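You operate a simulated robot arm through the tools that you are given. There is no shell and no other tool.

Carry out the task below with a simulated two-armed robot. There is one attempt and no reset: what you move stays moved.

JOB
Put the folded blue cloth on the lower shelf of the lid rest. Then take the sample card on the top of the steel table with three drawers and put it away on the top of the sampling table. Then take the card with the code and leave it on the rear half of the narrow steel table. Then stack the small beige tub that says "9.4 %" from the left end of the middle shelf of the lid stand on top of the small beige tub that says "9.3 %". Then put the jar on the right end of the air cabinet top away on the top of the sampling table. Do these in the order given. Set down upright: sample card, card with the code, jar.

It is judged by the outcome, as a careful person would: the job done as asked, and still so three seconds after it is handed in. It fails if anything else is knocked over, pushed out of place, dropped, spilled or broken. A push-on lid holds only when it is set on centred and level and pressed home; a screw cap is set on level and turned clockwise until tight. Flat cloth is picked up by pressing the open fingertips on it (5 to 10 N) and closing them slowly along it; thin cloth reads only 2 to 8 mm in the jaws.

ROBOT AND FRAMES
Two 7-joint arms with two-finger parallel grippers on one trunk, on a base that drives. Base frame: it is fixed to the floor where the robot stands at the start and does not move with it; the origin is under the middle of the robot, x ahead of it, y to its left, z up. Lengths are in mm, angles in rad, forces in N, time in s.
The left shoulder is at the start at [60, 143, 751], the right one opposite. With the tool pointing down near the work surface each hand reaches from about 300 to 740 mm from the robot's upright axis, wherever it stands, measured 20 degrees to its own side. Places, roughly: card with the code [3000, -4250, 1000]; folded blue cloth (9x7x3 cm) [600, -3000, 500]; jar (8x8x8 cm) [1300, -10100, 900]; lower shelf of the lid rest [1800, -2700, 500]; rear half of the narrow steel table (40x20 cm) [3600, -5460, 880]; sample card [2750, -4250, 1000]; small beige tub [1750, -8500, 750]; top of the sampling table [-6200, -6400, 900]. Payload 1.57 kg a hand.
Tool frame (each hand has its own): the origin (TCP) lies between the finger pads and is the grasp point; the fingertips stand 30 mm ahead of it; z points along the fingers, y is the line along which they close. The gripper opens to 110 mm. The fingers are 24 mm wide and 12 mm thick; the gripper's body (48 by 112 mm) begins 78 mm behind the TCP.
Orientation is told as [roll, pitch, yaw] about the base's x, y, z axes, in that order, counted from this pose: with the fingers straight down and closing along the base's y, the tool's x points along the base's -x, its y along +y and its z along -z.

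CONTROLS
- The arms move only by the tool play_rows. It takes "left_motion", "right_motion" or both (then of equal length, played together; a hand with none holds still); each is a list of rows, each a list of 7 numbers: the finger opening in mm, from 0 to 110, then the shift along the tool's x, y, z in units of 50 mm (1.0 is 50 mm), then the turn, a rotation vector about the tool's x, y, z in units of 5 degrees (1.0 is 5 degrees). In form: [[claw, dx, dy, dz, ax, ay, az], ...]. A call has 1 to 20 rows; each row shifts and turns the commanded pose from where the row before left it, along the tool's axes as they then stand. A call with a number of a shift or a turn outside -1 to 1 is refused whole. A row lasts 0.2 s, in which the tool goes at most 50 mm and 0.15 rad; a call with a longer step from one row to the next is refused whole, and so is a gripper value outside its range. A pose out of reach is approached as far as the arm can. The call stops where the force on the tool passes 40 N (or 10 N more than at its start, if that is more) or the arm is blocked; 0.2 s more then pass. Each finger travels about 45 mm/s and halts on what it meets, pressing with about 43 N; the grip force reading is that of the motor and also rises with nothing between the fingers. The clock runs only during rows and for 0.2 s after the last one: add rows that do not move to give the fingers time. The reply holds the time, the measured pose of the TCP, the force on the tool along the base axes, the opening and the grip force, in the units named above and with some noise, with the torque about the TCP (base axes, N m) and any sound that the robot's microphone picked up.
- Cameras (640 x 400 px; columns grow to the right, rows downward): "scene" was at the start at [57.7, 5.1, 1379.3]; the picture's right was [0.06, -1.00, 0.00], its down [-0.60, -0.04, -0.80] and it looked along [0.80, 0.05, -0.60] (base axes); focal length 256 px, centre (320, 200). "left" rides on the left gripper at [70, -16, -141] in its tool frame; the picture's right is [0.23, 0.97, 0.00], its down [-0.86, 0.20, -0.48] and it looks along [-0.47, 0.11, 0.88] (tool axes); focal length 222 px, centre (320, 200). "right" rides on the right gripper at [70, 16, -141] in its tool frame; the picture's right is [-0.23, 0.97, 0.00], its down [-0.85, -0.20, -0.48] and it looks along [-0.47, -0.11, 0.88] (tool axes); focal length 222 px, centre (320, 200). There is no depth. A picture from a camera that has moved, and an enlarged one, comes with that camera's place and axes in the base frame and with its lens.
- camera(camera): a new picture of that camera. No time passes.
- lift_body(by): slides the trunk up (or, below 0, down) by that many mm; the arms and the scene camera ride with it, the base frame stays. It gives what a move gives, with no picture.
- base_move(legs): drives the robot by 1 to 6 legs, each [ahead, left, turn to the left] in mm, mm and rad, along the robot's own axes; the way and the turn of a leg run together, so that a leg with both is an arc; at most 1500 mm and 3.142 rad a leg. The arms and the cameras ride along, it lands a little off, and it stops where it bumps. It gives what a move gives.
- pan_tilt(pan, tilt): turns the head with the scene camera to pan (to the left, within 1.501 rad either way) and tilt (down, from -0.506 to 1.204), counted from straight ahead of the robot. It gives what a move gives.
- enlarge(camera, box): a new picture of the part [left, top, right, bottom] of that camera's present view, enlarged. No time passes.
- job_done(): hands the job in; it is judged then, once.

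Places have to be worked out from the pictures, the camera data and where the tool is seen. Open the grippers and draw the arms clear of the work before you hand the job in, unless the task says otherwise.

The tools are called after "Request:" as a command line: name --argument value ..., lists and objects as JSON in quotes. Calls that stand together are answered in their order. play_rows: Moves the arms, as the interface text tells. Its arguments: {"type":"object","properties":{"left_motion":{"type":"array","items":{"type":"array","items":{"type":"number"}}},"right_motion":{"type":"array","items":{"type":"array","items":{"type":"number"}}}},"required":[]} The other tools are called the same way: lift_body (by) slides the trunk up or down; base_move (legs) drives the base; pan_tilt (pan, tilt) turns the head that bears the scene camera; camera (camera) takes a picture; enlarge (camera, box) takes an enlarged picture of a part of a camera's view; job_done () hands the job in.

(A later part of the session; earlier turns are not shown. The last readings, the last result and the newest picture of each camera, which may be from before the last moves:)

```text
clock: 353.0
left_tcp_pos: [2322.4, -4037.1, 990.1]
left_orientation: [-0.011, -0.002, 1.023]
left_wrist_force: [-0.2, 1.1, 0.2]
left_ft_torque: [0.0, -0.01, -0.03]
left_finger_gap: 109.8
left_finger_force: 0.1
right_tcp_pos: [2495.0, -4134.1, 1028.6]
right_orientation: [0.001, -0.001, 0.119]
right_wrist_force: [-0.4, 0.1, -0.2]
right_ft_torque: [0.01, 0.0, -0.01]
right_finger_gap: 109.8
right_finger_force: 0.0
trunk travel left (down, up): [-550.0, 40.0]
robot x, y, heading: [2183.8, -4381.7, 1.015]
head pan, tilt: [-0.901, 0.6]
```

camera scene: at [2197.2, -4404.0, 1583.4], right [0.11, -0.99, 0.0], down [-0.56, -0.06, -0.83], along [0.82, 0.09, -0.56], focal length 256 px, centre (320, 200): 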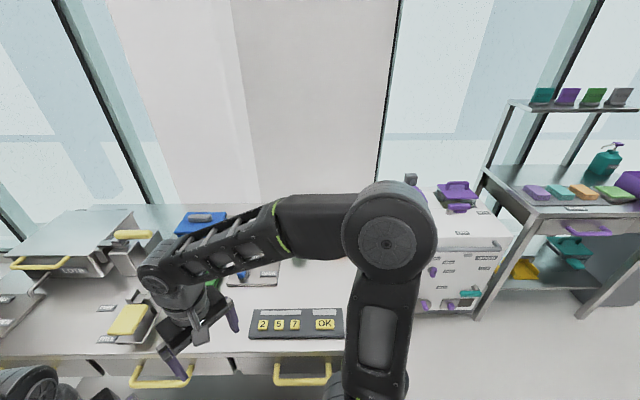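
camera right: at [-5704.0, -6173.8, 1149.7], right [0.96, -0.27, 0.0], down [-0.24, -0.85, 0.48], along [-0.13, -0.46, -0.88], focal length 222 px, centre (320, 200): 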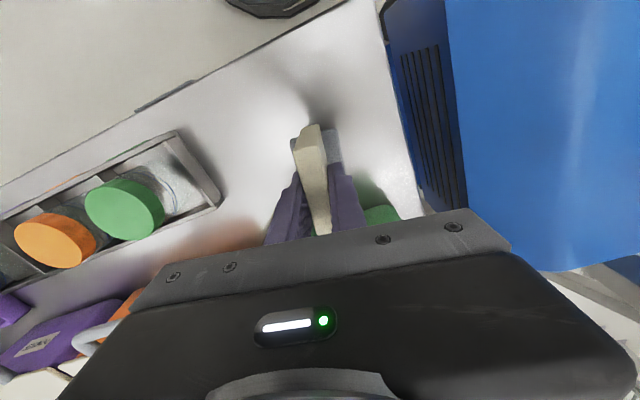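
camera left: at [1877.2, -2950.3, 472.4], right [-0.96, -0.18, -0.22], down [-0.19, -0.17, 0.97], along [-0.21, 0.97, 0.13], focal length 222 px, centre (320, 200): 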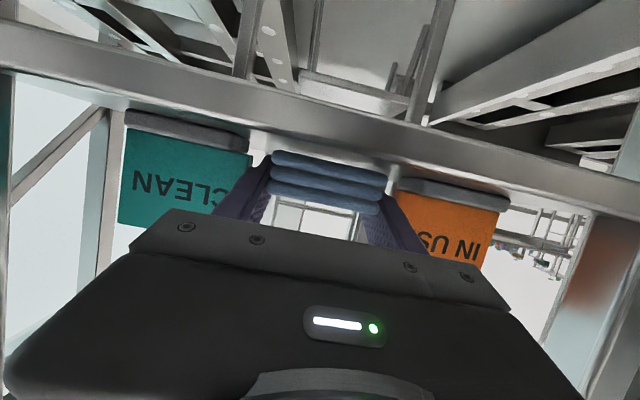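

Next I move the right hand over to the card's approach line, still ~250 mm short of it and above everything.

Request:
play_rows --right_motion '[[110, -0.5, -0.6, 0, 0, 0, 0], [110, -0.5, -0.6, 0, 0, 0, 0], [110, -0.6, -0.6, 0, 0, 0, 0], [110, -0.6, -0.6, 0, 0, 0, 0], [110, -0.6, -0.6, 0, 0, 0, 0], [110, -0.6, -0.6, 0, 0, 0, 0], [110, -0.6, -0.6, 0, 0, 0, 0], [110, -0.6, -0.6, 0, 0, 0, 0], [110, -0.6, 0, 0, 0, 0, 0], [110, -0.6, 0, 0, 0, 0, 0], [110, 0, 0, 0, 0, 0, 0]]'

Request:
camera --camera "right"

Request:
camera --camera "scene"

```text
clock: 355.4
left_tcp_pos: [2323.1, -4037.5, 990.5]
left_orientation: [-0.011, -0.004, 1.023]
left_wrist_force: [0.5, -0.8, 0.0]
left_ft_torque: [0.01, 0.03, 0.01]
left_finger_gap: 109.8
left_finger_force: 0.0
right_tcp_pos: [2810.8, -4338.0, 1028.0]
right_orientation: [0.0, -0.001, 0.118]
right_wrist_force: [-0.2, -0.4, 1.3]
right_ft_torque: [0.03, -0.02, -0.01]
right_finger_gap: 110.0
right_finger_force: 0.1
trunk travel left (down, up): [-550.0, 40.0]
robot x, y, heading: [2179.5, -4380.5, 1.013]
head pan, tilt: [-0.901, 0.6]
```

```text
taken
camera right: at [2740.8, -4330.3, 1169.9], right [0.11, 0.99, 0.0], down [0.87, -0.1, 0.48], along [0.48, -0.05, -0.88], focal length 222 px, centre (320, 200)
```

right: 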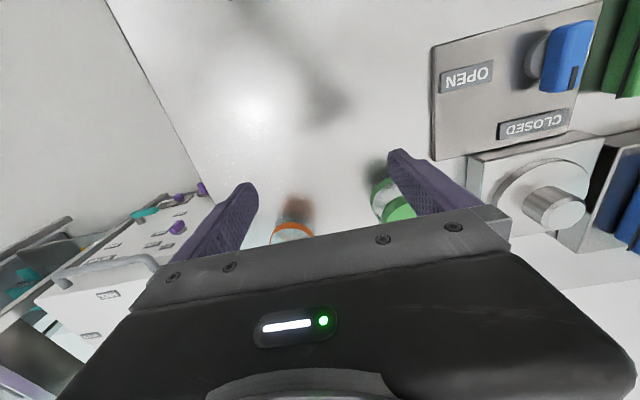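

```text
taken
camera scene: at [2253.5, -4397.5, 1583.4], right [0.11, -0.99, 0.0], down [-0.56, -0.06, -0.83], along [0.82, 0.09, -0.56], focal length 256 px, centre (320, 200)
```

scene: 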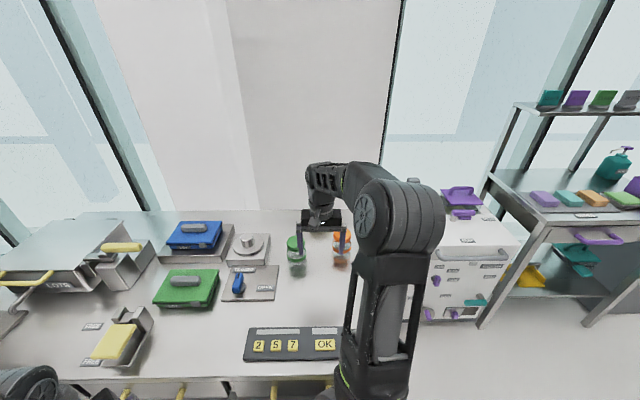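

Now I tilt the right tool forward 50° (to 40° below horizontal) and look through the hand camera.

Request:
play_rows --right_motion '[[110, 0, 0, 0, 0, -1, 0], [110, 0, 0, 0, 0, -1, 0], [110, 0, 0, 0, 0, -1, 0], [110, 0, 0, 0, 0, -1, 0], [110, 0, 0, 0, 0, -1, 0], [110, 0, 0, 0, 0, -1, 0], [110, 0, 0, 0, 0, -1, 0], [110, 0, 0, 0, 0, -1, 0], [110, 0, 0, 0, 0, -1, 0], [110, 0, 0, 0, 0, -1, 0], [110, 0, 0, 0, 0, 0, 0]]'

Request:
camera --camera "right"

Request:
enlarge --camera "scene" --box '[250, 140, 400, 280]'

```text
clock: 357.8
left_tcp_pos: [2323.3, -4036.3, 989.0]
left_orientation: [-0.009, -0.001, 1.023]
left_wrist_force: [-0.1, -0.4, 0.4]
left_ft_torque: [-0.04, 0.02, 0.03]
left_finger_gap: 109.9
left_finger_force: 0.0
right_tcp_pos: [2811.3, -4337.3, 1028.5]
right_orientation: [0.0, -0.873, 0.121]
right_wrist_force: [0.5, -0.2, 0.0]
right_ft_torque: [-0.02, 0.01, 0.0]
right_finger_gap: 109.8
right_finger_force: 0.1
trunk travel left (down, up): [-550.0, 40.0]
robot x, y, heading: [2182.9, -4384.4, 1.013]
head pan, tilt: [-0.901, 0.6]
```

```text
taken
camera right: at [2658.7, -4340.0, 1067.7], right [0.03, 0.98, 0.17], down [0.21, -0.18, 0.96], along [0.98, 0.01, -0.21], focal length 222 px, centre (320, 200)
```

right: 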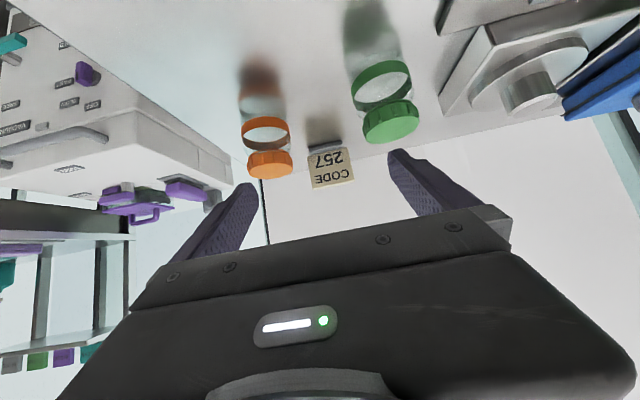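

```text
2.86 times, centred on (325, 210) of scene
camera zoom: at [2253.9, -4397.3, 1583.4], right [0.11, -0.99, 0.0], down [-0.56, -0.06, -0.83], along [0.82, 0.09, -0.56], focal length 732 px, centre (306, 171)
```

zoom: 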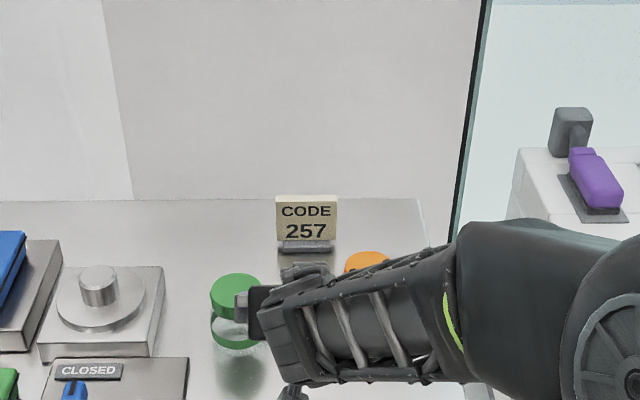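

The card is exactly on the tool's line (card centre ≈ (3072, −4305), top z≈954). I advance over the jars at z≈1005 and re-check.

Request:
play_rows --right_motion '[[110, -0.418, 0, 0.642, 0, 0, 0], [110, -0.418, 0, 0.642, 0, 0, 0], [110, -0.418, 0, 0.642, 0, 0, 0], [110, -0.418, 0, 0.642, 0, 0, 0], [110, -0.418, 0, 0.642, 0, 0, 0], [110, 0, 0, 0, 0, 0, 0]]'

Request:
camera --camera "right"

Request:
enlarge --camera "scene" --box '[250, 140, 400, 280]'

```text
clock: 359.2
left_tcp_pos: [2323.6, -4035.7, 990.7]
left_orientation: [-0.011, -0.001, 1.023]
left_wrist_force: [0.1, 0.4, -0.3]
left_ft_torque: [0.0, -0.03, 0.01]
left_finger_gap: 109.8
left_finger_force: 0.1
right_tcp_pos: [3001.6, -4312.9, 1006.9]
right_orientation: [0.001, -0.872, 0.118]
right_wrist_force: [-0.2, 0.1, 0.2]
right_ft_torque: [-0.01, 0.01, -0.01]
right_finger_gap: 110.2
right_finger_force: 0.0
trunk travel left (down, up): [-550.0, 40.0]
robot x, y, heading: [2181.1, -4379.5, 1.005]
head pan, tilt: [-0.901, 0.6]
```

```text
taken
camera right: at [2848.9, -4316.9, 1044.9], right [0.03, 0.98, 0.17], down [0.2, -0.18, 0.96], along [0.98, 0.01, -0.21], focal length 222 px, centre (320, 200)
```

right: 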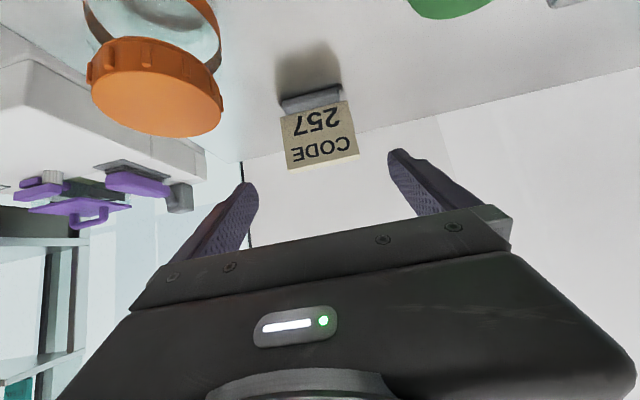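

```text
2.86 times, centred on (325, 210) of scene
camera zoom: at [2253.3, -4397.6, 1583.4], right [0.11, -0.99, 0.0], down [-0.56, -0.06, -0.83], along [0.82, 0.09, -0.56], focal length 732 px, centre (306, 171)
```

zoom: 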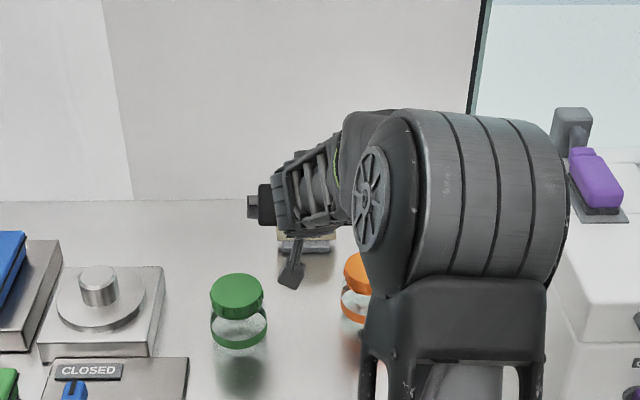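

Aligned within a millimetre. I advance along the tool axis to straddle the card's sides.

Request:
play_rows --right_motion '[[110, 0.042, 0, 0.416, 0, 0, 0], [110, 0.042, 0, 0.416, 0, 0, 0], [110, 0.042, 0, 0.416, 0, 0, 0], [110, 0.042, 0, 0.416, 0, 0, 0], [110, 0, 0, 0, 0, 0, 0]]'

Request:
enlarge --camera "right" --box '[180, 60, 460, 250]'

```text
clock: 360.4
left_tcp_pos: [2322.1, -4036.4, 989.5]
left_orientation: [-0.009, -0.002, 1.022]
left_wrist_force: [0.3, -0.3, 0.2]
left_ft_torque: [0.01, 0.0, 0.01]
left_finger_gap: 110.1
left_finger_force: 0.1
right_tcp_pos: [3060.9, -4308.9, 944.8]
right_orientation: [0.001, -0.874, 0.119]
right_wrist_force: [-0.5, -0.8, 0.1]
right_ft_torque: [0.02, 0.03, -0.02]
right_finger_gap: 110.2
right_finger_force: 0.1
trunk travel left (down, up): [-550.0, 40.0]
robot x, y, heading: [2180.2, -4381.1, 1.013]
head pan, tilt: [-0.901, 0.6]
```

```text
2.11 times, centred on (320, 155) of right
camera zoom: at [2907.8, -4311.3, 982.7], right [0.03, 0.98, 0.17], down [0.21, -0.18, 0.96], along [0.98, 0.01, -0.21], focal length 468 px, centre (320, 295)
```

zoom: 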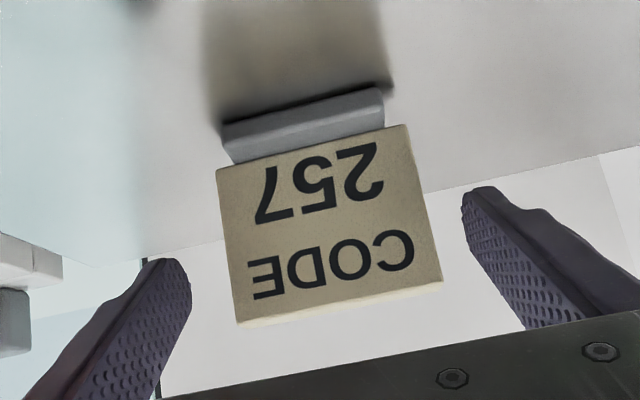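

The card sits centred between the fingers. I go 15 mm further along the axis and close on its side edges.

Request:
play_rows --right_motion '[[110, 0, 0, 0.15, 0, 0, 0], [110, 0, 0, 0.15, 0, 0, 0], [102, 0, 0, 0, 0, 0, 0], [96, 0, 0, 0, 0, 0, 0], [92, 0, 0, 0, 0, 0, 0], [88, 0, 0, 0, 0, 0, 0], [84, 0, 0, 0, 0, 0, 0], [80, 0, 0, 0, 0, 0, 0], [76, 0, 0, 0, 0, 0, 0], [72, 0, 0, 0, 0, 0, 0], [68, 0, 0, 0, 0, 0, 0], [68, 0, 0, 0, 0, 0, 0]]'

Request:
enlarge --camera "right" --box '[180, 60, 460, 250]'

```text
clock: 363.0
left_tcp_pos: [2322.7, -4035.8, 990.0]
left_orientation: [-0.01, -0.001, 1.022]
left_wrist_force: [0.5, 0.2, 1.3]
left_ft_torque: [-0.02, 0.0, -0.02]
left_finger_gap: 110.2
left_finger_force: 0.1
right_tcp_pos: [3071.1, -4307.4, 934.4]
right_orientation: [0.0, -0.873, 0.118]
right_wrist_force: [1.4, 0.4, 0.1]
right_ft_torque: [0.05, -0.05, -0.01]
right_finger_gap: 89.1
right_finger_force: 43.3
trunk travel left (down, up): [-550.0, 40.0]
robot x, y, heading: [2179.0, -4380.2, 1.01]
head pan, tilt: [-0.901, 0.6]
```

```text
2.11 times, centred on (320, 155) of right
camera zoom: at [2918.5, -4309.4, 973.5], right [0.03, 0.98, 0.17], down [0.21, -0.18, 0.96], along [0.98, 0.01, -0.21], focal length 468 px, centre (320, 295)
```

zoom: 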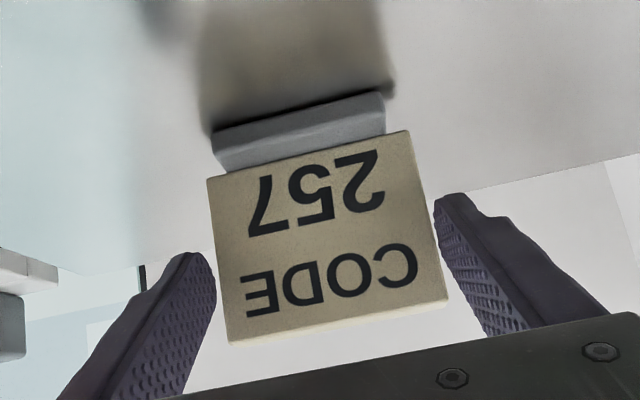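

The card is gripped by its edges (89 mm, 43 N). I lift it straight up 70 mm and then diagonally up and back over the jars.

Request:
play_rows --right_motion '[[68, -0.15, 0, -0.13, 0, 0, 0], [68, -0.3, 0, -0.255, 0, 0, 0], [68, -0.31, 0, -0.26, 0, 0, 0], [68, -0.31, 0, -0.26, 0, 0, 0], [68, 0, 0, 0, 0, 0, 0]]'

Request:
enlarge --camera "right" --box '[160, 0, 480, 250]'

Request:
enlarge --camera "scene" --box '[250, 140, 400, 280]'

```text
clock: 364.2
left_tcp_pos: [2323.5, -4035.9, 989.8]
left_orientation: [-0.011, -0.001, 1.024]
left_wrist_force: [-0.2, -0.3, 0.7]
left_ft_torque: [-0.02, -0.01, 0.0]
left_finger_gap: 109.9
left_finger_force: 0.0
right_tcp_pos: [3070.2, -4305.7, 1005.0]
right_orientation: [0.0, -0.873, 0.118]
right_wrist_force: [0.1, -0.6, -1.2]
right_ft_torque: [0.0, 0.03, 0.0]
right_finger_gap: 89.1
right_finger_force: 42.8
trunk travel left (down, up): [-550.0, 40.0]
robot x, y, heading: [2179.7, -4379.9, 1.016]
head pan, tilt: [-0.901, 0.6]
```

```text
1.60 times, centred on (320, 125) of right
camera zoom: at [2917.4, -4307.5, 1043.2], right [0.03, 0.98, 0.17], down [0.21, -0.18, 0.96], along [0.98, 0.01, -0.21], focal length 355 px, centre (320, 320)
```

zoom: 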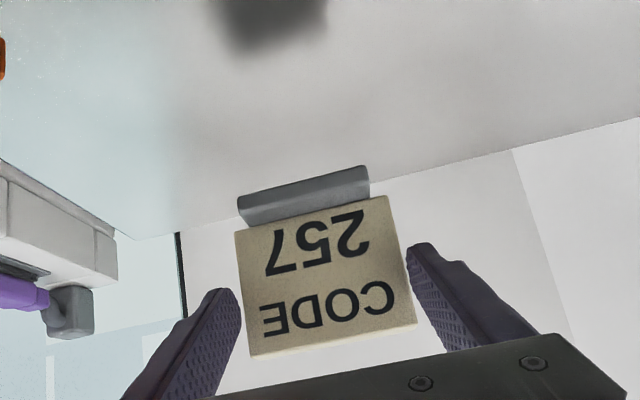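

```text
2.86 times, centred on (325, 210) of scene
camera zoom: at [2254.4, -4397.3, 1583.4], right [0.11, -0.99, 0.0], down [-0.56, -0.06, -0.82], along [0.82, 0.09, -0.57], focal length 732 px, centre (306, 171)
```

zoom: 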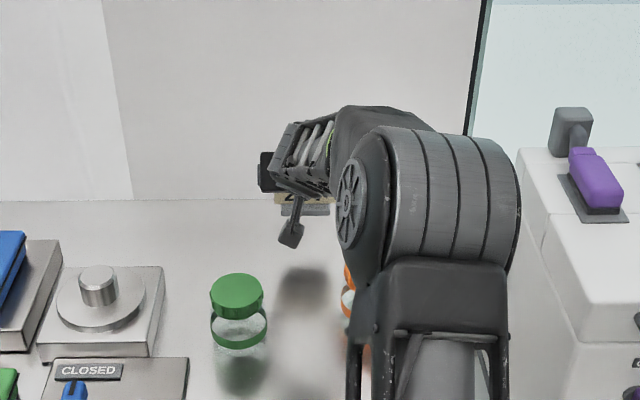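

The card hangs straight. I move diagonally up and back, then straight back over the jars with ~30 mm clearance.

Request:
play_rows --right_motion '[[68, -0.055, 0, -0.634, 0, 0, 0], [68, -0.055, 0, -0.634, 0, 0, 0], [68, 0.536, 0, -0.638, 0, 0, 0], [68, 0.536, 0, -0.638, 0, 0, 0], [68, 0.536, 0, -0.638, 0, 0, 0], [68, 0.536, 0, -0.638, 0, 0, 0], [68, 0.536, 0, -0.638, 0, 0, 0], [68, 0.536, 0, -0.638, 0, 0, 0], [68, 0, 0, 0, 0, 0, 0]]'

Request:
camera --camera "right"

Request:
camera --camera "scene"

```text
clock: 366.2
left_tcp_pos: [2322.8, -4035.3, 990.4]
left_orientation: [-0.012, -0.001, 1.023]
left_wrist_force: [-0.5, -0.1, 0.2]
left_ft_torque: [0.0, -0.01, 0.01]
left_finger_gap: 109.8
left_finger_force: 0.1
right_tcp_pos: [2784.8, -4340.5, 1053.6]
right_orientation: [0.0, -0.872, 0.121]
right_wrist_force: [-0.4, 0.2, -1.3]
right_ft_torque: [0.01, 0.02, 0.0]
right_finger_gap: 88.8
right_finger_force: 43.2
right hand out of reach, approached as far as the arm can: row 8
trunk travel left (down, up): [-550.0, 40.0]
robot x, y, heading: [2177.2, -4380.3, 1.011]
head pan, tilt: [-0.901, 0.6]
```

```text
taken
camera right: at [2631.3, -4342.6, 1092.3], right [0.03, 0.98, 0.17], down [0.21, -0.18, 0.96], along [0.98, 0.01, -0.21], focal length 222 px, centre (320, 200)
```

right: 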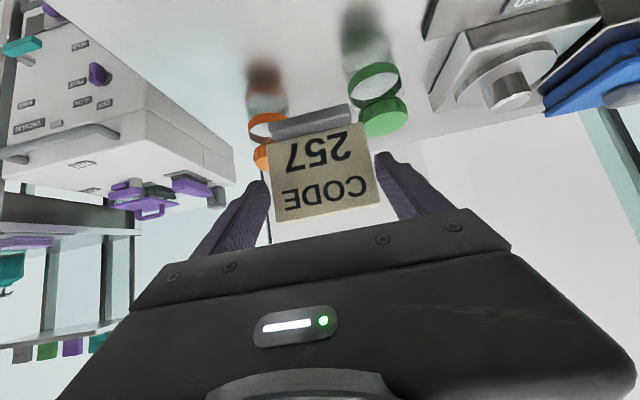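

```text
taken
camera scene: at [2254.3, -4397.3, 1583.4], right [0.11, -0.99, 0.0], down [-0.56, -0.06, -0.82], along [0.82, 0.09, -0.57], focal length 256 px, centre (320, 200)
```

scene: 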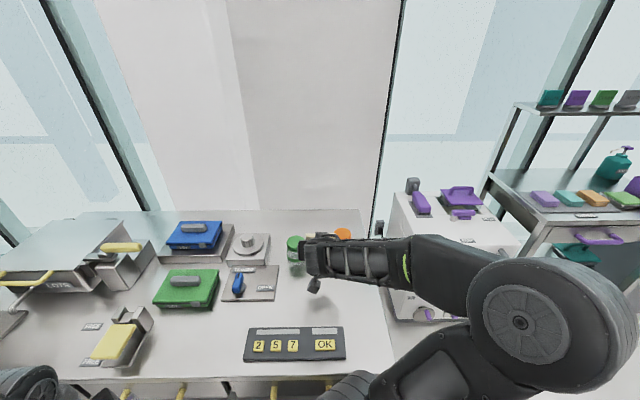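

The card is clear and the jars stand untouched. I back off from the drawer table and translate south toward the narrow steel table, keeping the same arm posture.

Request:
base_move --legs '[[-285, 348, 0], [-774, -633, 0], [150, -185, 0]]'

Request:
pan_tilt --pan -0.85 --tilt 0.45

Request:
camera --camera "scene"

```text
clock: 371.2
left_tcp_pos: [1933.5, -4482.0, 986.5]
left_orientation: [-0.013, 0.007, 1.008]
left_wrist_force: [-0.3, -1.0, 0.0]
left_ft_torque: [0.03, 0.01, 0.01]
left_finger_gap: 110.1
left_finger_force: 0.1
right_tcp_pos: [2388.9, -4793.0, 1053.2]
right_orientation: [-0.014, -0.87, 0.114]
right_wrist_force: [0.0, -1.0, -1.4]
right_ft_torque: [-0.02, 0.0, 0.01]
right_finger_gap: 89.0
right_finger_force: 42.6
trunk travel left (down, up): [-550.0, 40.0]
robot x, y, heading: [1789.1, -4832.5, 0.994]
head pan, tilt: [-0.901, 0.6]
stopped in leg 2: the robot was blocked; the commanded pose is now the measured one
```

```text
clock: 371.9
left_tcp_pos: [1931.9, -4481.7, 984.8]
left_orientation: [-0.015, 0.011, 1.01]
left_wrist_force: [0.5, 0.2, 0.5]
left_ft_torque: [-0.01, 0.03, 0.0]
left_finger_gap: 109.9
left_finger_force: 0.1
right_tcp_pos: [2389.2, -4789.5, 1053.6]
right_orientation: [-0.019, -0.868, 0.123]
right_wrist_force: [-0.3, 0.3, -0.7]
right_ft_torque: [0.01, 0.01, 0.0]
right_finger_gap: 89.1
right_finger_force: 42.5
trunk travel left (down, up): [-550.0, 40.0]
robot x, y, heading: [1782.6, -4835.6, 0.996]
head pan, tilt: [-0.85, 0.45]
```

```text
taken
camera scene: at [1861.7, -4827.9, 1596.9], right [0.15, -0.99, 0.01], down [-0.43, -0.08, -0.9], along [0.89, 0.13, -0.44], focal length 256 px, centre (320, 200)
```

scene: 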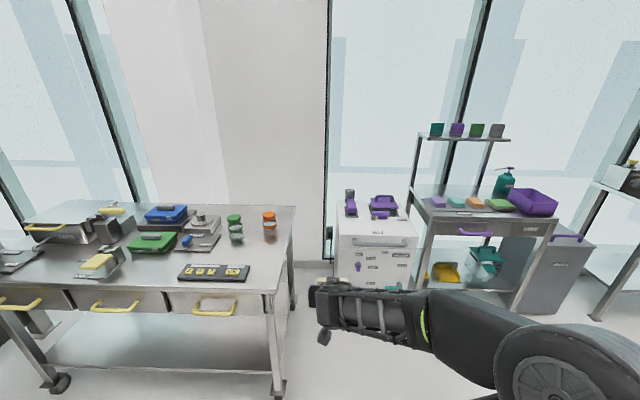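

The base was blocked at (1789, −4832) by something unseen. I look around near the base, right side and down.

Request:
pan_tilt --pan -1.5 --tilt 0.9

Request:
camera --camera "scene"

Request:
pan_tilt --pan 1.5 --tilt 0.7

Request:
camera --camera "scene"

```text
clock: 373.0
left_tcp_pos: [1931.8, -4480.7, 985.6]
left_orientation: [-0.016, 0.009, 1.01]
left_wrist_force: [-0.1, 0.0, -0.1]
left_ft_torque: [-0.03, 0.02, 0.0]
left_finger_gap: 109.9
left_finger_force: 0.1
right_tcp_pos: [2389.7, -4789.1, 1053.3]
right_orientation: [-0.02, -0.87, 0.125]
right_wrist_force: [0.3, 0.3, -2.1]
right_ft_torque: [0.01, 0.04, -0.02]
right_finger_gap: 89.0
right_finger_force: 43.2
trunk travel left (down, up): [-550.0, 40.0]
robot x, y, heading: [1788.1, -4840.1, 1.002]
head pan, tilt: [-1.499, 0.901]
```

```text
taken
camera scene: at [1837.3, -4878.0, 1559.4], right [-0.48, -0.88, 0.01], down [-0.69, 0.37, -0.63], along [0.55, -0.31, -0.78], focal length 256 px, centre (320, 200)
```

scene: 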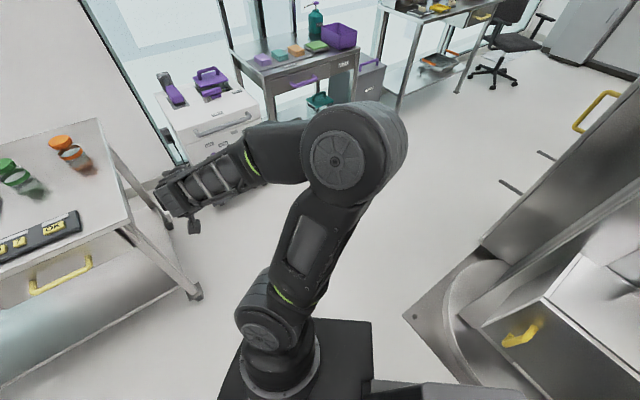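

```text
clock: 375.6
left_tcp_pos: [1932.0, -4480.5, 985.6]
left_orientation: [-0.015, 0.01, 1.011]
left_wrist_force: [-0.2, -0.6, -0.1]
left_ft_torque: [0.0, -0.01, 0.02]
left_finger_gap: 109.4
left_finger_force: 0.2
right_tcp_pos: [2389.7, -4789.7, 1053.2]
right_orientation: [-0.02, -0.869, 0.125]
right_wrist_force: [-0.8, 0.0, -1.1]
right_ft_torque: [0.04, 0.04, 0.04]
right_finger_gap: 89.0
right_finger_force: 43.3
trunk travel left (down, up): [-550.0, 40.0]
robot x, y, heading: [1784.2, -4837.3, 1.0]
head pan, tilt: [1.499, 0.7]
```

```text
taken
camera scene: at [1703.3, -4790.8, 1574.4], right [0.6, 0.8, -0.01], down [0.51, -0.4, -0.76], along [-0.61, 0.45, -0.65], focal length 256 px, centre (320, 200)
```

scene: 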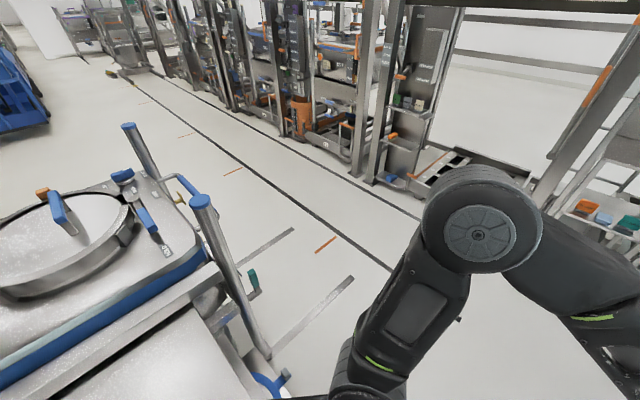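

The robot is tilted about 1° with its south-west side raised, so it touched a low obstacle behind it. I reverse out northward first.

Request:
base_move --legs '[[116, 95, 0]]'

Request:
base_move --legs '[[0, 0, 1.1]]'

Request:
pan_tilt --pan 1.2 --tilt 0.8

Request:
camera --camera "scene"

```text
clock: 377.0
left_tcp_pos: [1912.0, -4339.9, 988.5]
left_orientation: [-0.01, 0.0, 1.013]
left_wrist_force: [-0.2, -0.5, 0.2]
left_ft_torque: [-0.02, 0.0, 0.01]
left_finger_gap: 109.9
left_finger_force: 0.2
right_tcp_pos: [2369.6, -4649.9, 1053.9]
right_orientation: [-0.002, -0.87, 0.11]
right_wrist_force: [-0.2, 1.0, -0.8]
right_ft_torque: [-0.03, 0.01, -0.02]
right_finger_gap: 88.6
right_finger_force: 43.2
trunk travel left (down, up): [-550.0, 40.0]
robot x, y, heading: [1763.9, -4690.1, 1.001]
head pan, tilt: [1.499, 0.7]
```

```text
clock: 380.1
left_tcp_pos: [1528.7, -4397.9, 989.7]
left_orientation: [-0.01, -0.002, 2.107]
left_wrist_force: [0.4, 0.5, -0.8]
left_ft_torque: [0.02, -0.01, 0.0]
left_finger_gap: 109.7
left_finger_force: 0.1
right_tcp_pos: [2012.1, -4133.1, 1053.3]
right_orientation: [0.0, -0.87, 1.204]
right_wrist_force: [0.5, 0.0, -0.8]
right_ft_torque: [-0.03, 0.02, 0.0]
right_finger_gap: 88.9
right_finger_force: 43.2
trunk travel left (down, up): [-550.0, 40.0]
robot x, y, heading: [1765.0, -4687.7, 2.096]
head pan, tilt: [1.499, 0.7]
```

```text
clock: 380.9
left_tcp_pos: [1527.9, -4398.1, 990.9]
left_orientation: [-0.011, -0.002, 2.107]
left_wrist_force: [0.1, 0.0, -0.2]
left_ft_torque: [-0.01, 0.02, 0.04]
left_finger_gap: 110.1
left_finger_force: 0.0
right_tcp_pos: [2013.4, -4132.8, 1054.7]
right_orientation: [0.0, -0.872, 1.2]
right_wrist_force: [-0.5, -0.6, -0.8]
right_ft_torque: [-0.01, 0.01, -0.01]
right_finger_gap: 88.8
right_finger_force: 42.7
trunk travel left (down, up): [-550.0, 40.0]
robot x, y, heading: [1767.5, -4685.1, 2.093]
head pan, tilt: [1.201, 0.799]
```

```text
taken
camera scene: at [1702.3, -4724.2, 1566.5], right [-0.15, 0.99, 0.0], down [0.71, 0.11, -0.7], along [-0.69, -0.11, -0.72], focal length 256 px, centre (320, 200)
```

scene: 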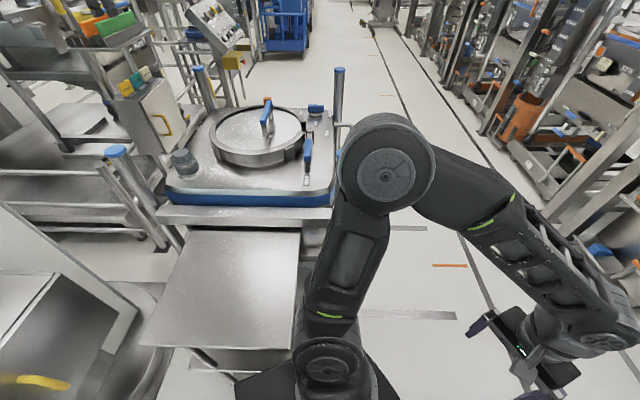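

A step-like steel platform stands at the hopper trolley's east side; I brushed its corner. I zoom in to see it and check that it's still in order.

Request:
enlarge --camera "scene" --box '[60, 180, 380, 400]'

Request:
pan_tilt --pan 1.5 --tilt 0.6

Request:
camera --camera "scene"

```text
1.82 times, centred on (220, 290) of scene
camera zoom: at [1702.3, -4724.2, 1566.5], right [-0.15, 0.99, 0.0], down [0.71, 0.11, -0.7], along [-0.69, -0.11, -0.72], focal length 466 px, centre (502, 36)
```

zoom: 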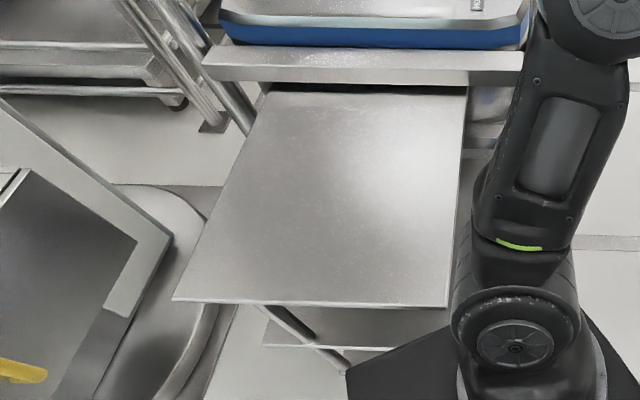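

```text
clock: 381.7
left_tcp_pos: [1528.0, -4399.4, 990.4]
left_orientation: [-0.01, -0.002, 2.107]
left_wrist_force: [0.6, -0.1, -0.3]
left_ft_torque: [0.0, 0.01, 0.03]
left_finger_gap: 109.8
left_finger_force: 0.1
right_tcp_pos: [2012.6, -4132.9, 1054.1]
right_orientation: [0.001, -0.871, 1.203]
right_wrist_force: [0.7, 0.1, -1.7]
right_ft_torque: [-0.05, -0.01, -0.03]
right_finger_gap: 89.1
right_finger_force: 43.5
trunk travel left (down, up): [-550.0, 40.0]
robot x, y, heading: [1765.2, -4684.8, 2.096]
head pan, tilt: [1.499, 0.6]
```

```text
taken
camera scene: at [1702.5, -4750.3, 1583.4], right [-0.44, 0.9, 0.0], down [0.51, 0.25, -0.82], along [-0.74, -0.36, -0.57], focal length 256 px, centre (320, 200)
```

scene: 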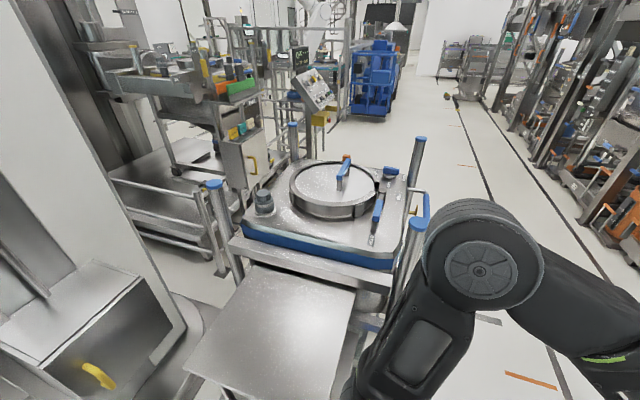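

The step is still aligned with the trolley, so the touch seems harmless; its lower tread reaches x≈1480–1540. I turn back and take a wider path (x ≥ 2100) to the narrow steel table.

Request:
base_move --legs '[[0, 0, -1.09], [110, -385, 0], [-240, -390, 0]]'

Request:
pan_tilt --pan -0.9 --tilt 0.5

Request:
camera --camera "scene"

```text
clock: 389.3
left_tcp_pos: [2471.1, -4883.0, 988.7]
left_orientation: [-0.009, -0.002, 0.966]
left_wrist_force: [0.4, 0.3, 0.1]
left_ft_torque: [0.0, 0.06, -0.01]
left_finger_gap: 109.9
left_finger_force: 0.1
right_tcp_pos: [2912.6, -5214.5, 1054.1]
right_orientation: [0.002, -0.871, 0.063]
right_wrist_force: [-0.1, 0.5, -0.5]
right_ft_torque: [0.02, 0.03, 0.03]
right_finger_gap: 89.0
right_finger_force: 42.7
trunk travel left (down, up): [-550.0, 40.0]
robot x, y, heading: [2307.9, -5220.2, 0.954]
head pan, tilt: [1.499, 0.6]
```

```text
clock: 391.5
left_tcp_pos: [2469.9, -4883.5, 989.3]
left_orientation: [-0.011, -0.002, 0.965]
left_wrist_force: [-0.4, -0.6, 0.3]
left_ft_torque: [-0.02, -0.01, 0.0]
left_finger_gap: 110.1
left_finger_force: 0.0
right_tcp_pos: [2913.8, -5213.1, 1053.1]
right_orientation: [0.0, -0.871, 0.064]
right_wrist_force: [-1.1, 0.0, 0.1]
right_ft_torque: [0.0, 0.06, -0.01]
right_finger_gap: 88.9
right_finger_force: 42.9
trunk travel left (down, up): [-550.0, 40.0]
robot x, y, heading: [2307.4, -5216.9, 0.952]
head pan, tilt: [-0.901, 0.499]
```

```text
taken
camera scene: at [2383.5, -5239.5, 1592.5], right [0.05, -1.0, 0.0], down [-0.48, -0.03, -0.88], along [0.88, 0.05, -0.48], focal length 256 px, centre (320, 200)
```

scene: 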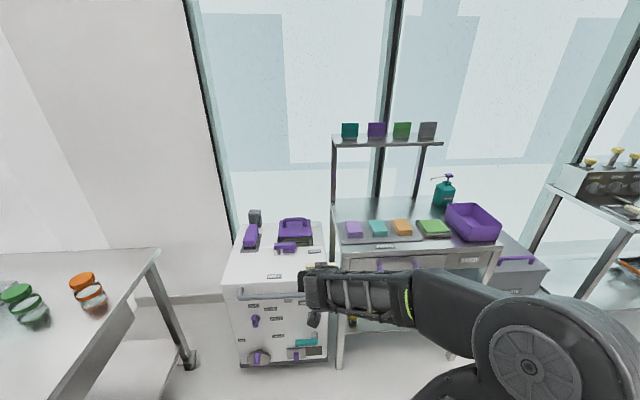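

I zoom in on the narrow table's top to find the free rear area.

Request:
enlarge --camera "scene" --box '[310, 110, 530, 280]'

Request:
lift_body --by -150

Request:
enlarge --camera "scene" --box '[310, 80, 530, 250]'

```text
2.35 times, centred on (420, 195) of scene
camera zoom: at [2383.5, -5239.5, 1592.5], right [0.05, -1.0, 0.0], down [-0.48, -0.03, -0.88], along [0.88, 0.05, -0.48], focal length 602 px, centre (85, 212)
```

zoom: 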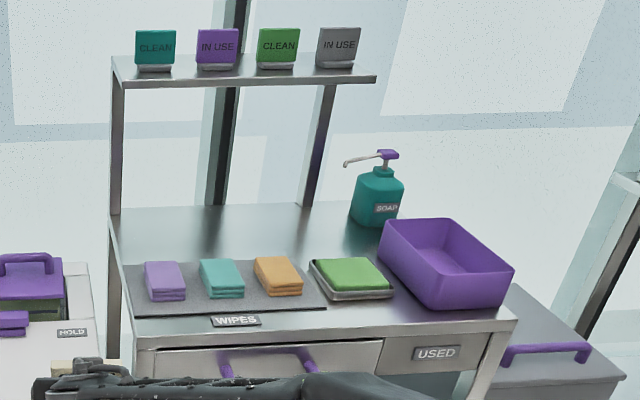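

```text
clock: 393.2
left_tcp_pos: [2470.4, -4882.7, 839.3]
left_orientation: [-0.01, -0.001, 0.965]
left_wrist_force: [1.1, -0.4, 0.3]
left_ft_torque: [-0.02, -0.01, 0.0]
left_finger_gap: 110.1
left_finger_force: 0.1
right_tcp_pos: [2913.9, -5213.2, 903.2]
right_orientation: [0.002, -0.871, 0.063]
right_wrist_force: [0.4, -1.0, -0.6]
right_ft_torque: [-0.04, 0.04, 0.01]
right_finger_gap: 88.6
right_finger_force: 42.5
trunk travel left (down, up): [-400.0, 190.0]
robot x, y, heading: [2309.8, -5221.9, 0.95]
head pan, tilt: [-0.901, 0.499]
```

```text
2.35 times, centred on (420, 165) of scene
camera zoom: at [2383.4, -5239.6, 1442.5], right [0.05, -1.0, 0.0], down [-0.48, -0.03, -0.88], along [0.88, 0.05, -0.48], focal length 602 px, centre (85, 282)
```

zoom: 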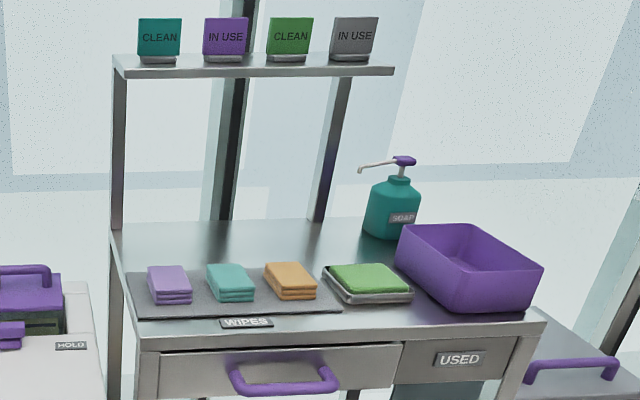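

The narrow table top is at z≈865 with its rear half roughly n 2764–3012 (x≈3460–3700); the area behind the cloth mat around (3593, −5430) is free, with an upper shelf at z≈1239. I raise the trunk again and position the base in front.

Request:
lift_body --by 150

Request:
base_move --legs '[[0, 0, 0.062], [-137, -252, 0], [100, -183, 0]]'

Request:
pan_tilt --pan -0.85 --tilt 0.6

Request:
camera --camera "scene"

Request:
camera --camera "right"

```text
clock: 395.0
left_tcp_pos: [2470.6, -4883.6, 989.6]
left_orientation: [-0.01, -0.001, 0.965]
left_wrist_force: [-0.5, 0.8, 0.2]
left_ft_torque: [-0.03, 0.01, -0.01]
left_finger_gap: 109.9
left_finger_force: 0.1
right_tcp_pos: [2914.2, -5214.1, 1055.0]
right_orientation: [0.001, -0.872, 0.062]
right_wrist_force: [-0.9, 0.5, -0.6]
right_ft_torque: [0.01, 0.07, 0.0]
right_finger_gap: 88.9
right_finger_force: 43.1
trunk travel left (down, up): [-550.0, 40.0]
robot x, y, heading: [2306.4, -5216.5, 0.951]
head pan, tilt: [-0.901, 0.499]
```

```text
clock: 398.7
left_tcp_pos: [2800.4, -5143.4, 988.5]
left_orientation: [-0.007, 0.0, 1.016]
left_wrist_force: [0.4, 0.8, -0.7]
left_ft_torque: [-0.02, 0.02, -0.02]
left_finger_gap: 110.1
left_finger_force: 0.0
right_tcp_pos: [3259.8, -5451.5, 1053.9]
right_orientation: [0.0, -0.869, 0.113]
right_wrist_force: [1.0, 0.4, 0.3]
right_ft_torque: [0.04, 0.02, 0.0]
right_finger_gap: 88.8
right_finger_force: 43.1
trunk travel left (down, up): [-550.0, 40.0]
robot x, y, heading: [2656.4, -5487.7, 1.004]
head pan, tilt: [-0.901, 0.499]
```

```text
clock: 399.3
left_tcp_pos: [2800.8, -5144.0, 988.9]
left_orientation: [-0.01, -0.001, 1.015]
left_wrist_force: [-0.5, -0.2, 0.2]
left_ft_torque: [0.01, -0.01, -0.01]
left_finger_gap: 110.1
left_finger_force: 0.1
right_tcp_pos: [3259.2, -5451.0, 1054.1]
right_orientation: [0.0, -0.872, 0.113]
right_wrist_force: [-0.1, 0.5, -0.8]
right_ft_torque: [-0.02, -0.02, 0.01]
right_finger_gap: 88.6
right_finger_force: 42.7
trunk travel left (down, up): [-550.0, 40.0]
robot x, y, heading: [2655.6, -5484.1, 1.006]
head pan, tilt: [-0.85, 0.6]
```

```text
taken
camera scene: at [2727.7, -5499.7, 1583.4], right [0.15, -0.99, 0.0], down [-0.56, -0.09, -0.83], along [0.82, 0.13, -0.56], focal length 256 px, centre (320, 200)
```

scene: 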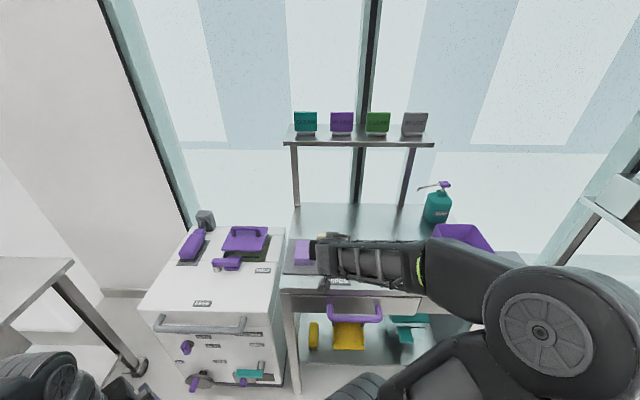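

```text
taken
camera right: at [3106.1, -5451.9, 1092.5], right [0.04, 0.98, 0.17], down [0.21, -0.18, 0.96], along [0.98, 0.0, -0.21], focal length 222 px, centre (320, 200)
```

right: 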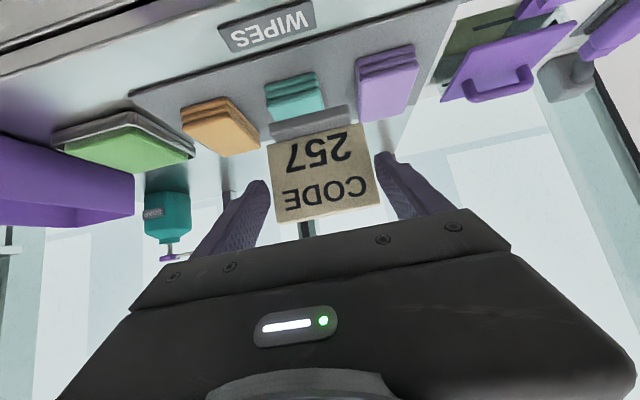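

The card is lined up with the gap area behind the mat. I bring the base 140 mm closer, then extend the arm over the mat at z≈1012.

Request:
base_move --legs '[[89, -108, 0]]'

Request:
play_rows --right_motion '[[68, -0.305, 0, 0.571, 0, 0, 0], [68, -0.305, 0, 0.571, 0, 0, 0], [68, -0.305, 0, 0.571, 0, 0, 0], [68, 0, 0, 0, 0, 0, 0]]'

Request:
camera --camera "right"

Request:
enlarge --camera "scene" --box '[240, 80, 480, 290]'

```text
clock: 400.6
left_tcp_pos: [2936.2, -5129.8, 989.5]
left_orientation: [-0.01, -0.002, 1.016]
left_wrist_force: [-0.2, 0.5, 0.0]
left_ft_torque: [-0.02, 0.03, 0.05]
left_finger_gap: 110.3
left_finger_force: 0.1
right_tcp_pos: [3394.5, -5436.5, 1053.5]
right_orientation: [0.0, -0.868, 0.114]
right_wrist_force: [0.2, -0.1, -0.6]
right_ft_torque: [-0.01, 0.04, 0.01]
right_finger_gap: 88.9
right_finger_force: 42.8
trunk travel left (down, up): [-550.0, 40.0]
robot x, y, heading: [2790.3, -5474.6, 0.999]
head pan, tilt: [-0.85, 0.6]
```

```text
clock: 401.6
left_tcp_pos: [2934.7, -5129.7, 989.2]
left_orientation: [-0.011, -0.002, 1.016]
left_wrist_force: [0.1, -0.4, -0.5]
left_ft_torque: [0.01, 0.0, -0.01]
left_finger_gap: 109.9
left_finger_force: 0.0
right_tcp_pos: [3487.8, -5426.4, 1036.2]
right_orientation: [0.0, -0.871, 0.111]
right_wrist_force: [0.4, -0.6, -0.6]
right_ft_torque: [0.0, 0.04, -0.01]
right_finger_gap: 89.1
right_finger_force: 43.0
trunk travel left (down, up): [-550.0, 40.0]
robot x, y, heading: [2788.3, -5473.8, 1.003]
head pan, tilt: [-0.85, 0.6]
```

```text
taken
camera right: at [3335.3, -5427.0, 1075.4], right [0.04, 0.98, 0.17], down [0.21, -0.18, 0.96], along [0.98, 0.0, -0.21], focal length 222 px, centre (320, 200)
```

right: 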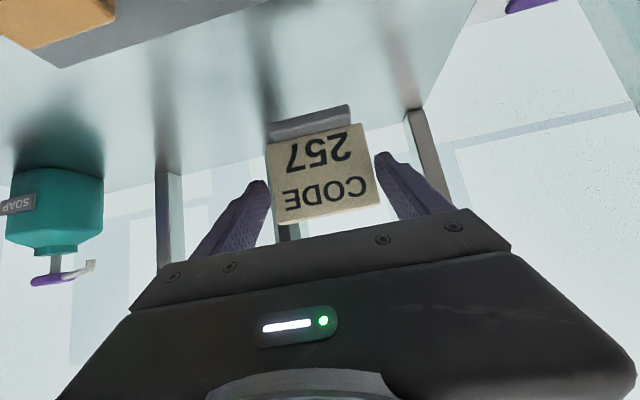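

```text
1.90 times, centred on (360, 185) of scene
camera zoom: at [2862.8, -5486.0, 1583.4], right [0.15, -0.99, 0.0], down [-0.56, -0.09, -0.83], along [0.82, 0.13, -0.56], focal length 488 px, centre (244, 229)
```

zoom: 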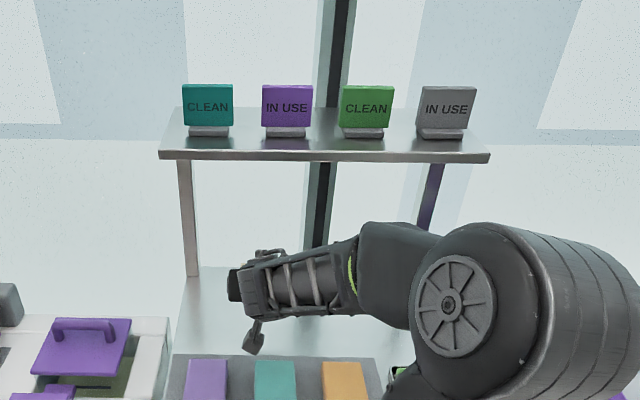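

The rear area ahead is free up to the back edge at x≈3696. I go 104 mm further, then lower 75 mm.

Request:
play_rows --right_motion '[[68, -0.446, 0, 0.531, 0, 0, 0], [68, -0.446, 0, 0.531, 0, 0, 0], [68, -0.446, 0, 0.531, 0, 0, 0], [68, 0.29, 0, 0.243, 0, 0, 0], [68, 0.29, 0, 0.243, 0, 0, 0], [68, 0.29, 0, 0.243, 0, 0, 0], [68, 0.29, 0, 0.243, 0, 0, 0], [68, 0, 0, 0, 0, 0, 0]]'

Request:
camera --camera "right"

Request:
enlarge --camera "scene" --box '[240, 80, 480, 290]'

```text
clock: 403.4
left_tcp_pos: [2935.6, -5128.8, 989.6]
left_orientation: [-0.01, -0.001, 1.015]
left_wrist_force: [-0.1, -1.2, 0.2]
left_ft_torque: [0.02, -0.04, -0.05]
left_finger_gap: 110.0
left_finger_force: 0.0
right_tcp_pos: [3594.5, -5414.6, 955.9]
right_orientation: [0.001, -0.871, 0.111]
right_wrist_force: [0.1, -0.3, -0.7]
right_ft_torque: [0.0, 0.0, -0.02]
right_finger_gap: 89.1
right_finger_force: 43.4
trunk travel left (down, up): [-550.0, 40.0]
robot x, y, heading: [2791.4, -5471.1, 1.003]
head pan, tilt: [-0.85, 0.6]
```

```text
taken
camera right: at [3440.6, -5416.2, 994.6], right [0.04, 0.98, 0.17], down [0.21, -0.18, 0.96], along [0.98, 0.0, -0.21], focal length 222 px, centre (320, 200)
```

right: 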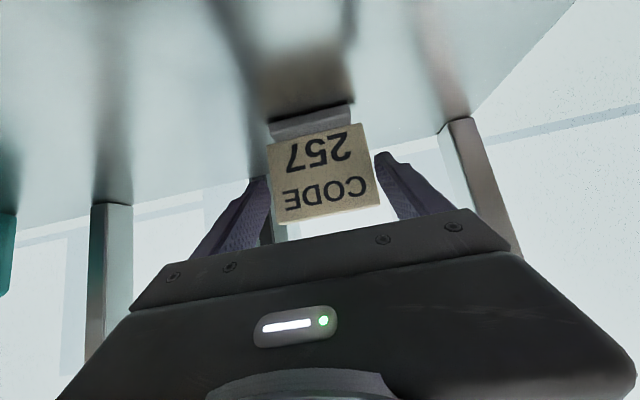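

```text
1.90 times, centred on (360, 185) of scene
camera zoom: at [2863.3, -5485.7, 1583.4], right [0.15, -0.99, 0.0], down [-0.56, -0.09, -0.83], along [0.82, 0.13, -0.56], focal length 488 px, centre (244, 229)
```

zoom: 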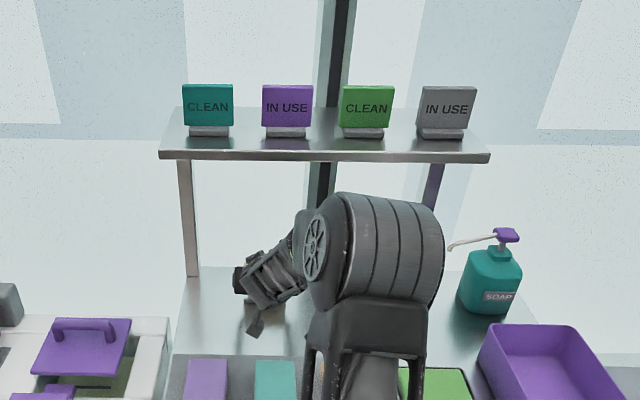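

Now I lower the last bit in small steps, one call at a time, watching the force.

Request:
play_rows --right_motion '[[68, 0.0766, 0, 0.064, 0, 0, 0], [68, 0.0766, 0, 0.064, 0, 0, 0], [68, 0.046, 0, 0.0386, 0, 0, 0], [68, 0, 0, 0, 0, 0, 0]]'

```text
clock: 404.4
left_tcp_pos: [2932.7, -5128.2, 988.7]
left_orientation: [-0.013, -0.002, 1.016]
left_wrist_force: [0.0, -0.1, 0.1]
left_ft_torque: [0.02, 0.03, -0.01]
left_finger_gap: 109.9
left_finger_force: 0.1
right_tcp_pos: [3593.5, -5415.9, 951.0]
right_orientation: [0.001, -0.883, 0.112]
right_wrist_force: [3.3, 0.6, 33.0]
right_ft_torque: [0.16, -1.14, 0.07]
right_finger_gap: 89.1
right_finger_force: 42.9
trunk travel left (down, up): [-550.0, 40.0]
robot x, y, heading: [2792.8, -5475.9, 1.007]
head pan, tilt: [-0.85, 0.6]
```

The foot has touched down (33 N at z≈951). I ease up 6 mm to reduce the load and check the card before releasing.

Request:
play_rows --right_motion '[[68, -0.092, 0, -0.077, 0, 0, 0], [68, 0, 0, 0, 0, 0, 0]]'

Request:
enlarge --camera "right" --box '[180, 40, 460, 250]'

```text
clock: 405.0
left_tcp_pos: [2934.4, -5129.3, 990.5]
left_orientation: [-0.011, -0.002, 1.014]
left_wrist_force: [0.1, 0.7, -0.5]
left_ft_torque: [-0.01, -0.02, 0.03]
left_finger_gap: 109.9
left_finger_force: 0.0
right_tcp_pos: [3591.6, -5416.9, 952.4]
right_orientation: [0.001, -0.872, 0.111]
right_wrist_force: [3.6, 1.7, 12.8]
right_ft_torque: [0.02, -1.06, -0.03]
right_finger_gap: 88.7
right_finger_force: 42.7
trunk travel left (down, up): [-550.0, 40.0]
robot x, y, heading: [2790.4, -5471.3, 1.004]
head pan, tilt: [-0.85, 0.6]
```

```text
1.90 times, centred on (320, 145) of right
camera zoom: at [3438.8, -5416.5, 989.8], right [0.04, 0.98, 0.17], down [0.21, -0.18, 0.96], along [0.98, 0.0, -0.21], focal length 423 px, centre (320, 305)
```

zoom: 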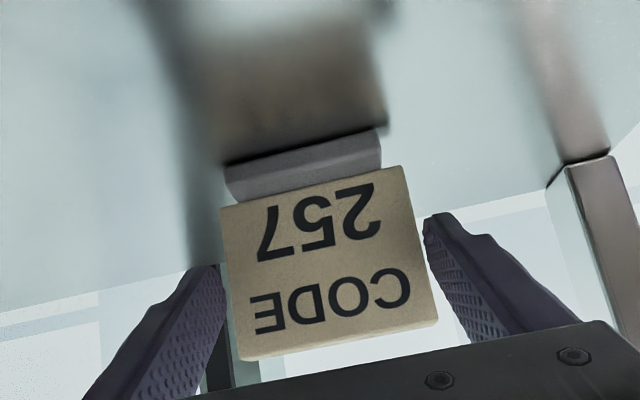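

The foot is on the table. I ease 1.5 mm more and open the fingers slowly.

Request:
play_rows --right_motion '[[88, -0.02, 0, -0.017, 0, 0, 0], [90, 0, 0, 0, 0, 0, 0], [92, 0, 0, 0, 0, 0, 0], [95, 0, 0, 0, 0, 0, 0], [99, 0, 0, 0, 0, 0, 0], [104, 0, 0, 0, 0, 0, 0], [108, 0, 0, 0, 0, 0, 0], [108, 0, 0, 0, 0, 0, 0]]'

Request:
enlarge --camera "right" --box '[180, 40, 460, 250]'

```text
clock: 406.8
left_tcp_pos: [2937.1, -5129.5, 988.9]
left_orientation: [-0.01, -0.003, 1.015]
left_wrist_force: [-0.5, 0.6, 1.4]
left_ft_torque: [-0.02, 0.02, -0.01]
left_finger_gap: 110.0
left_finger_force: 0.0
right_tcp_pos: [3592.7, -5414.8, 952.7]
right_orientation: [0.002, -0.87, 0.114]
right_wrist_force: [0.5, 1.2, 0.0]
right_ft_torque: [0.01, 0.02, 0.02]
right_finger_gap: 107.8
right_finger_force: 0.1
trunk travel left (down, up): [-550.0, 40.0]
robot x, y, heading: [2789.2, -5475.5, 1.002]
head pan, tilt: [-0.85, 0.6]
```

```text
1.90 times, centred on (320, 145) of right
camera zoom: at [3439.8, -5415.6, 991.0], right [0.04, 0.98, 0.17], down [0.21, -0.18, 0.96], along [0.98, 0.0, -0.21], focal length 423 px, centre (320, 305)
```

zoom: 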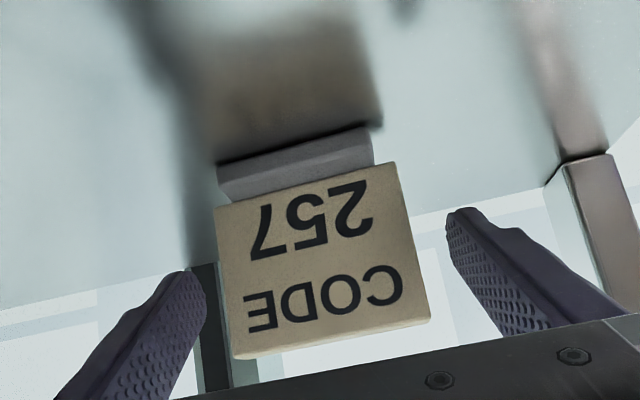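

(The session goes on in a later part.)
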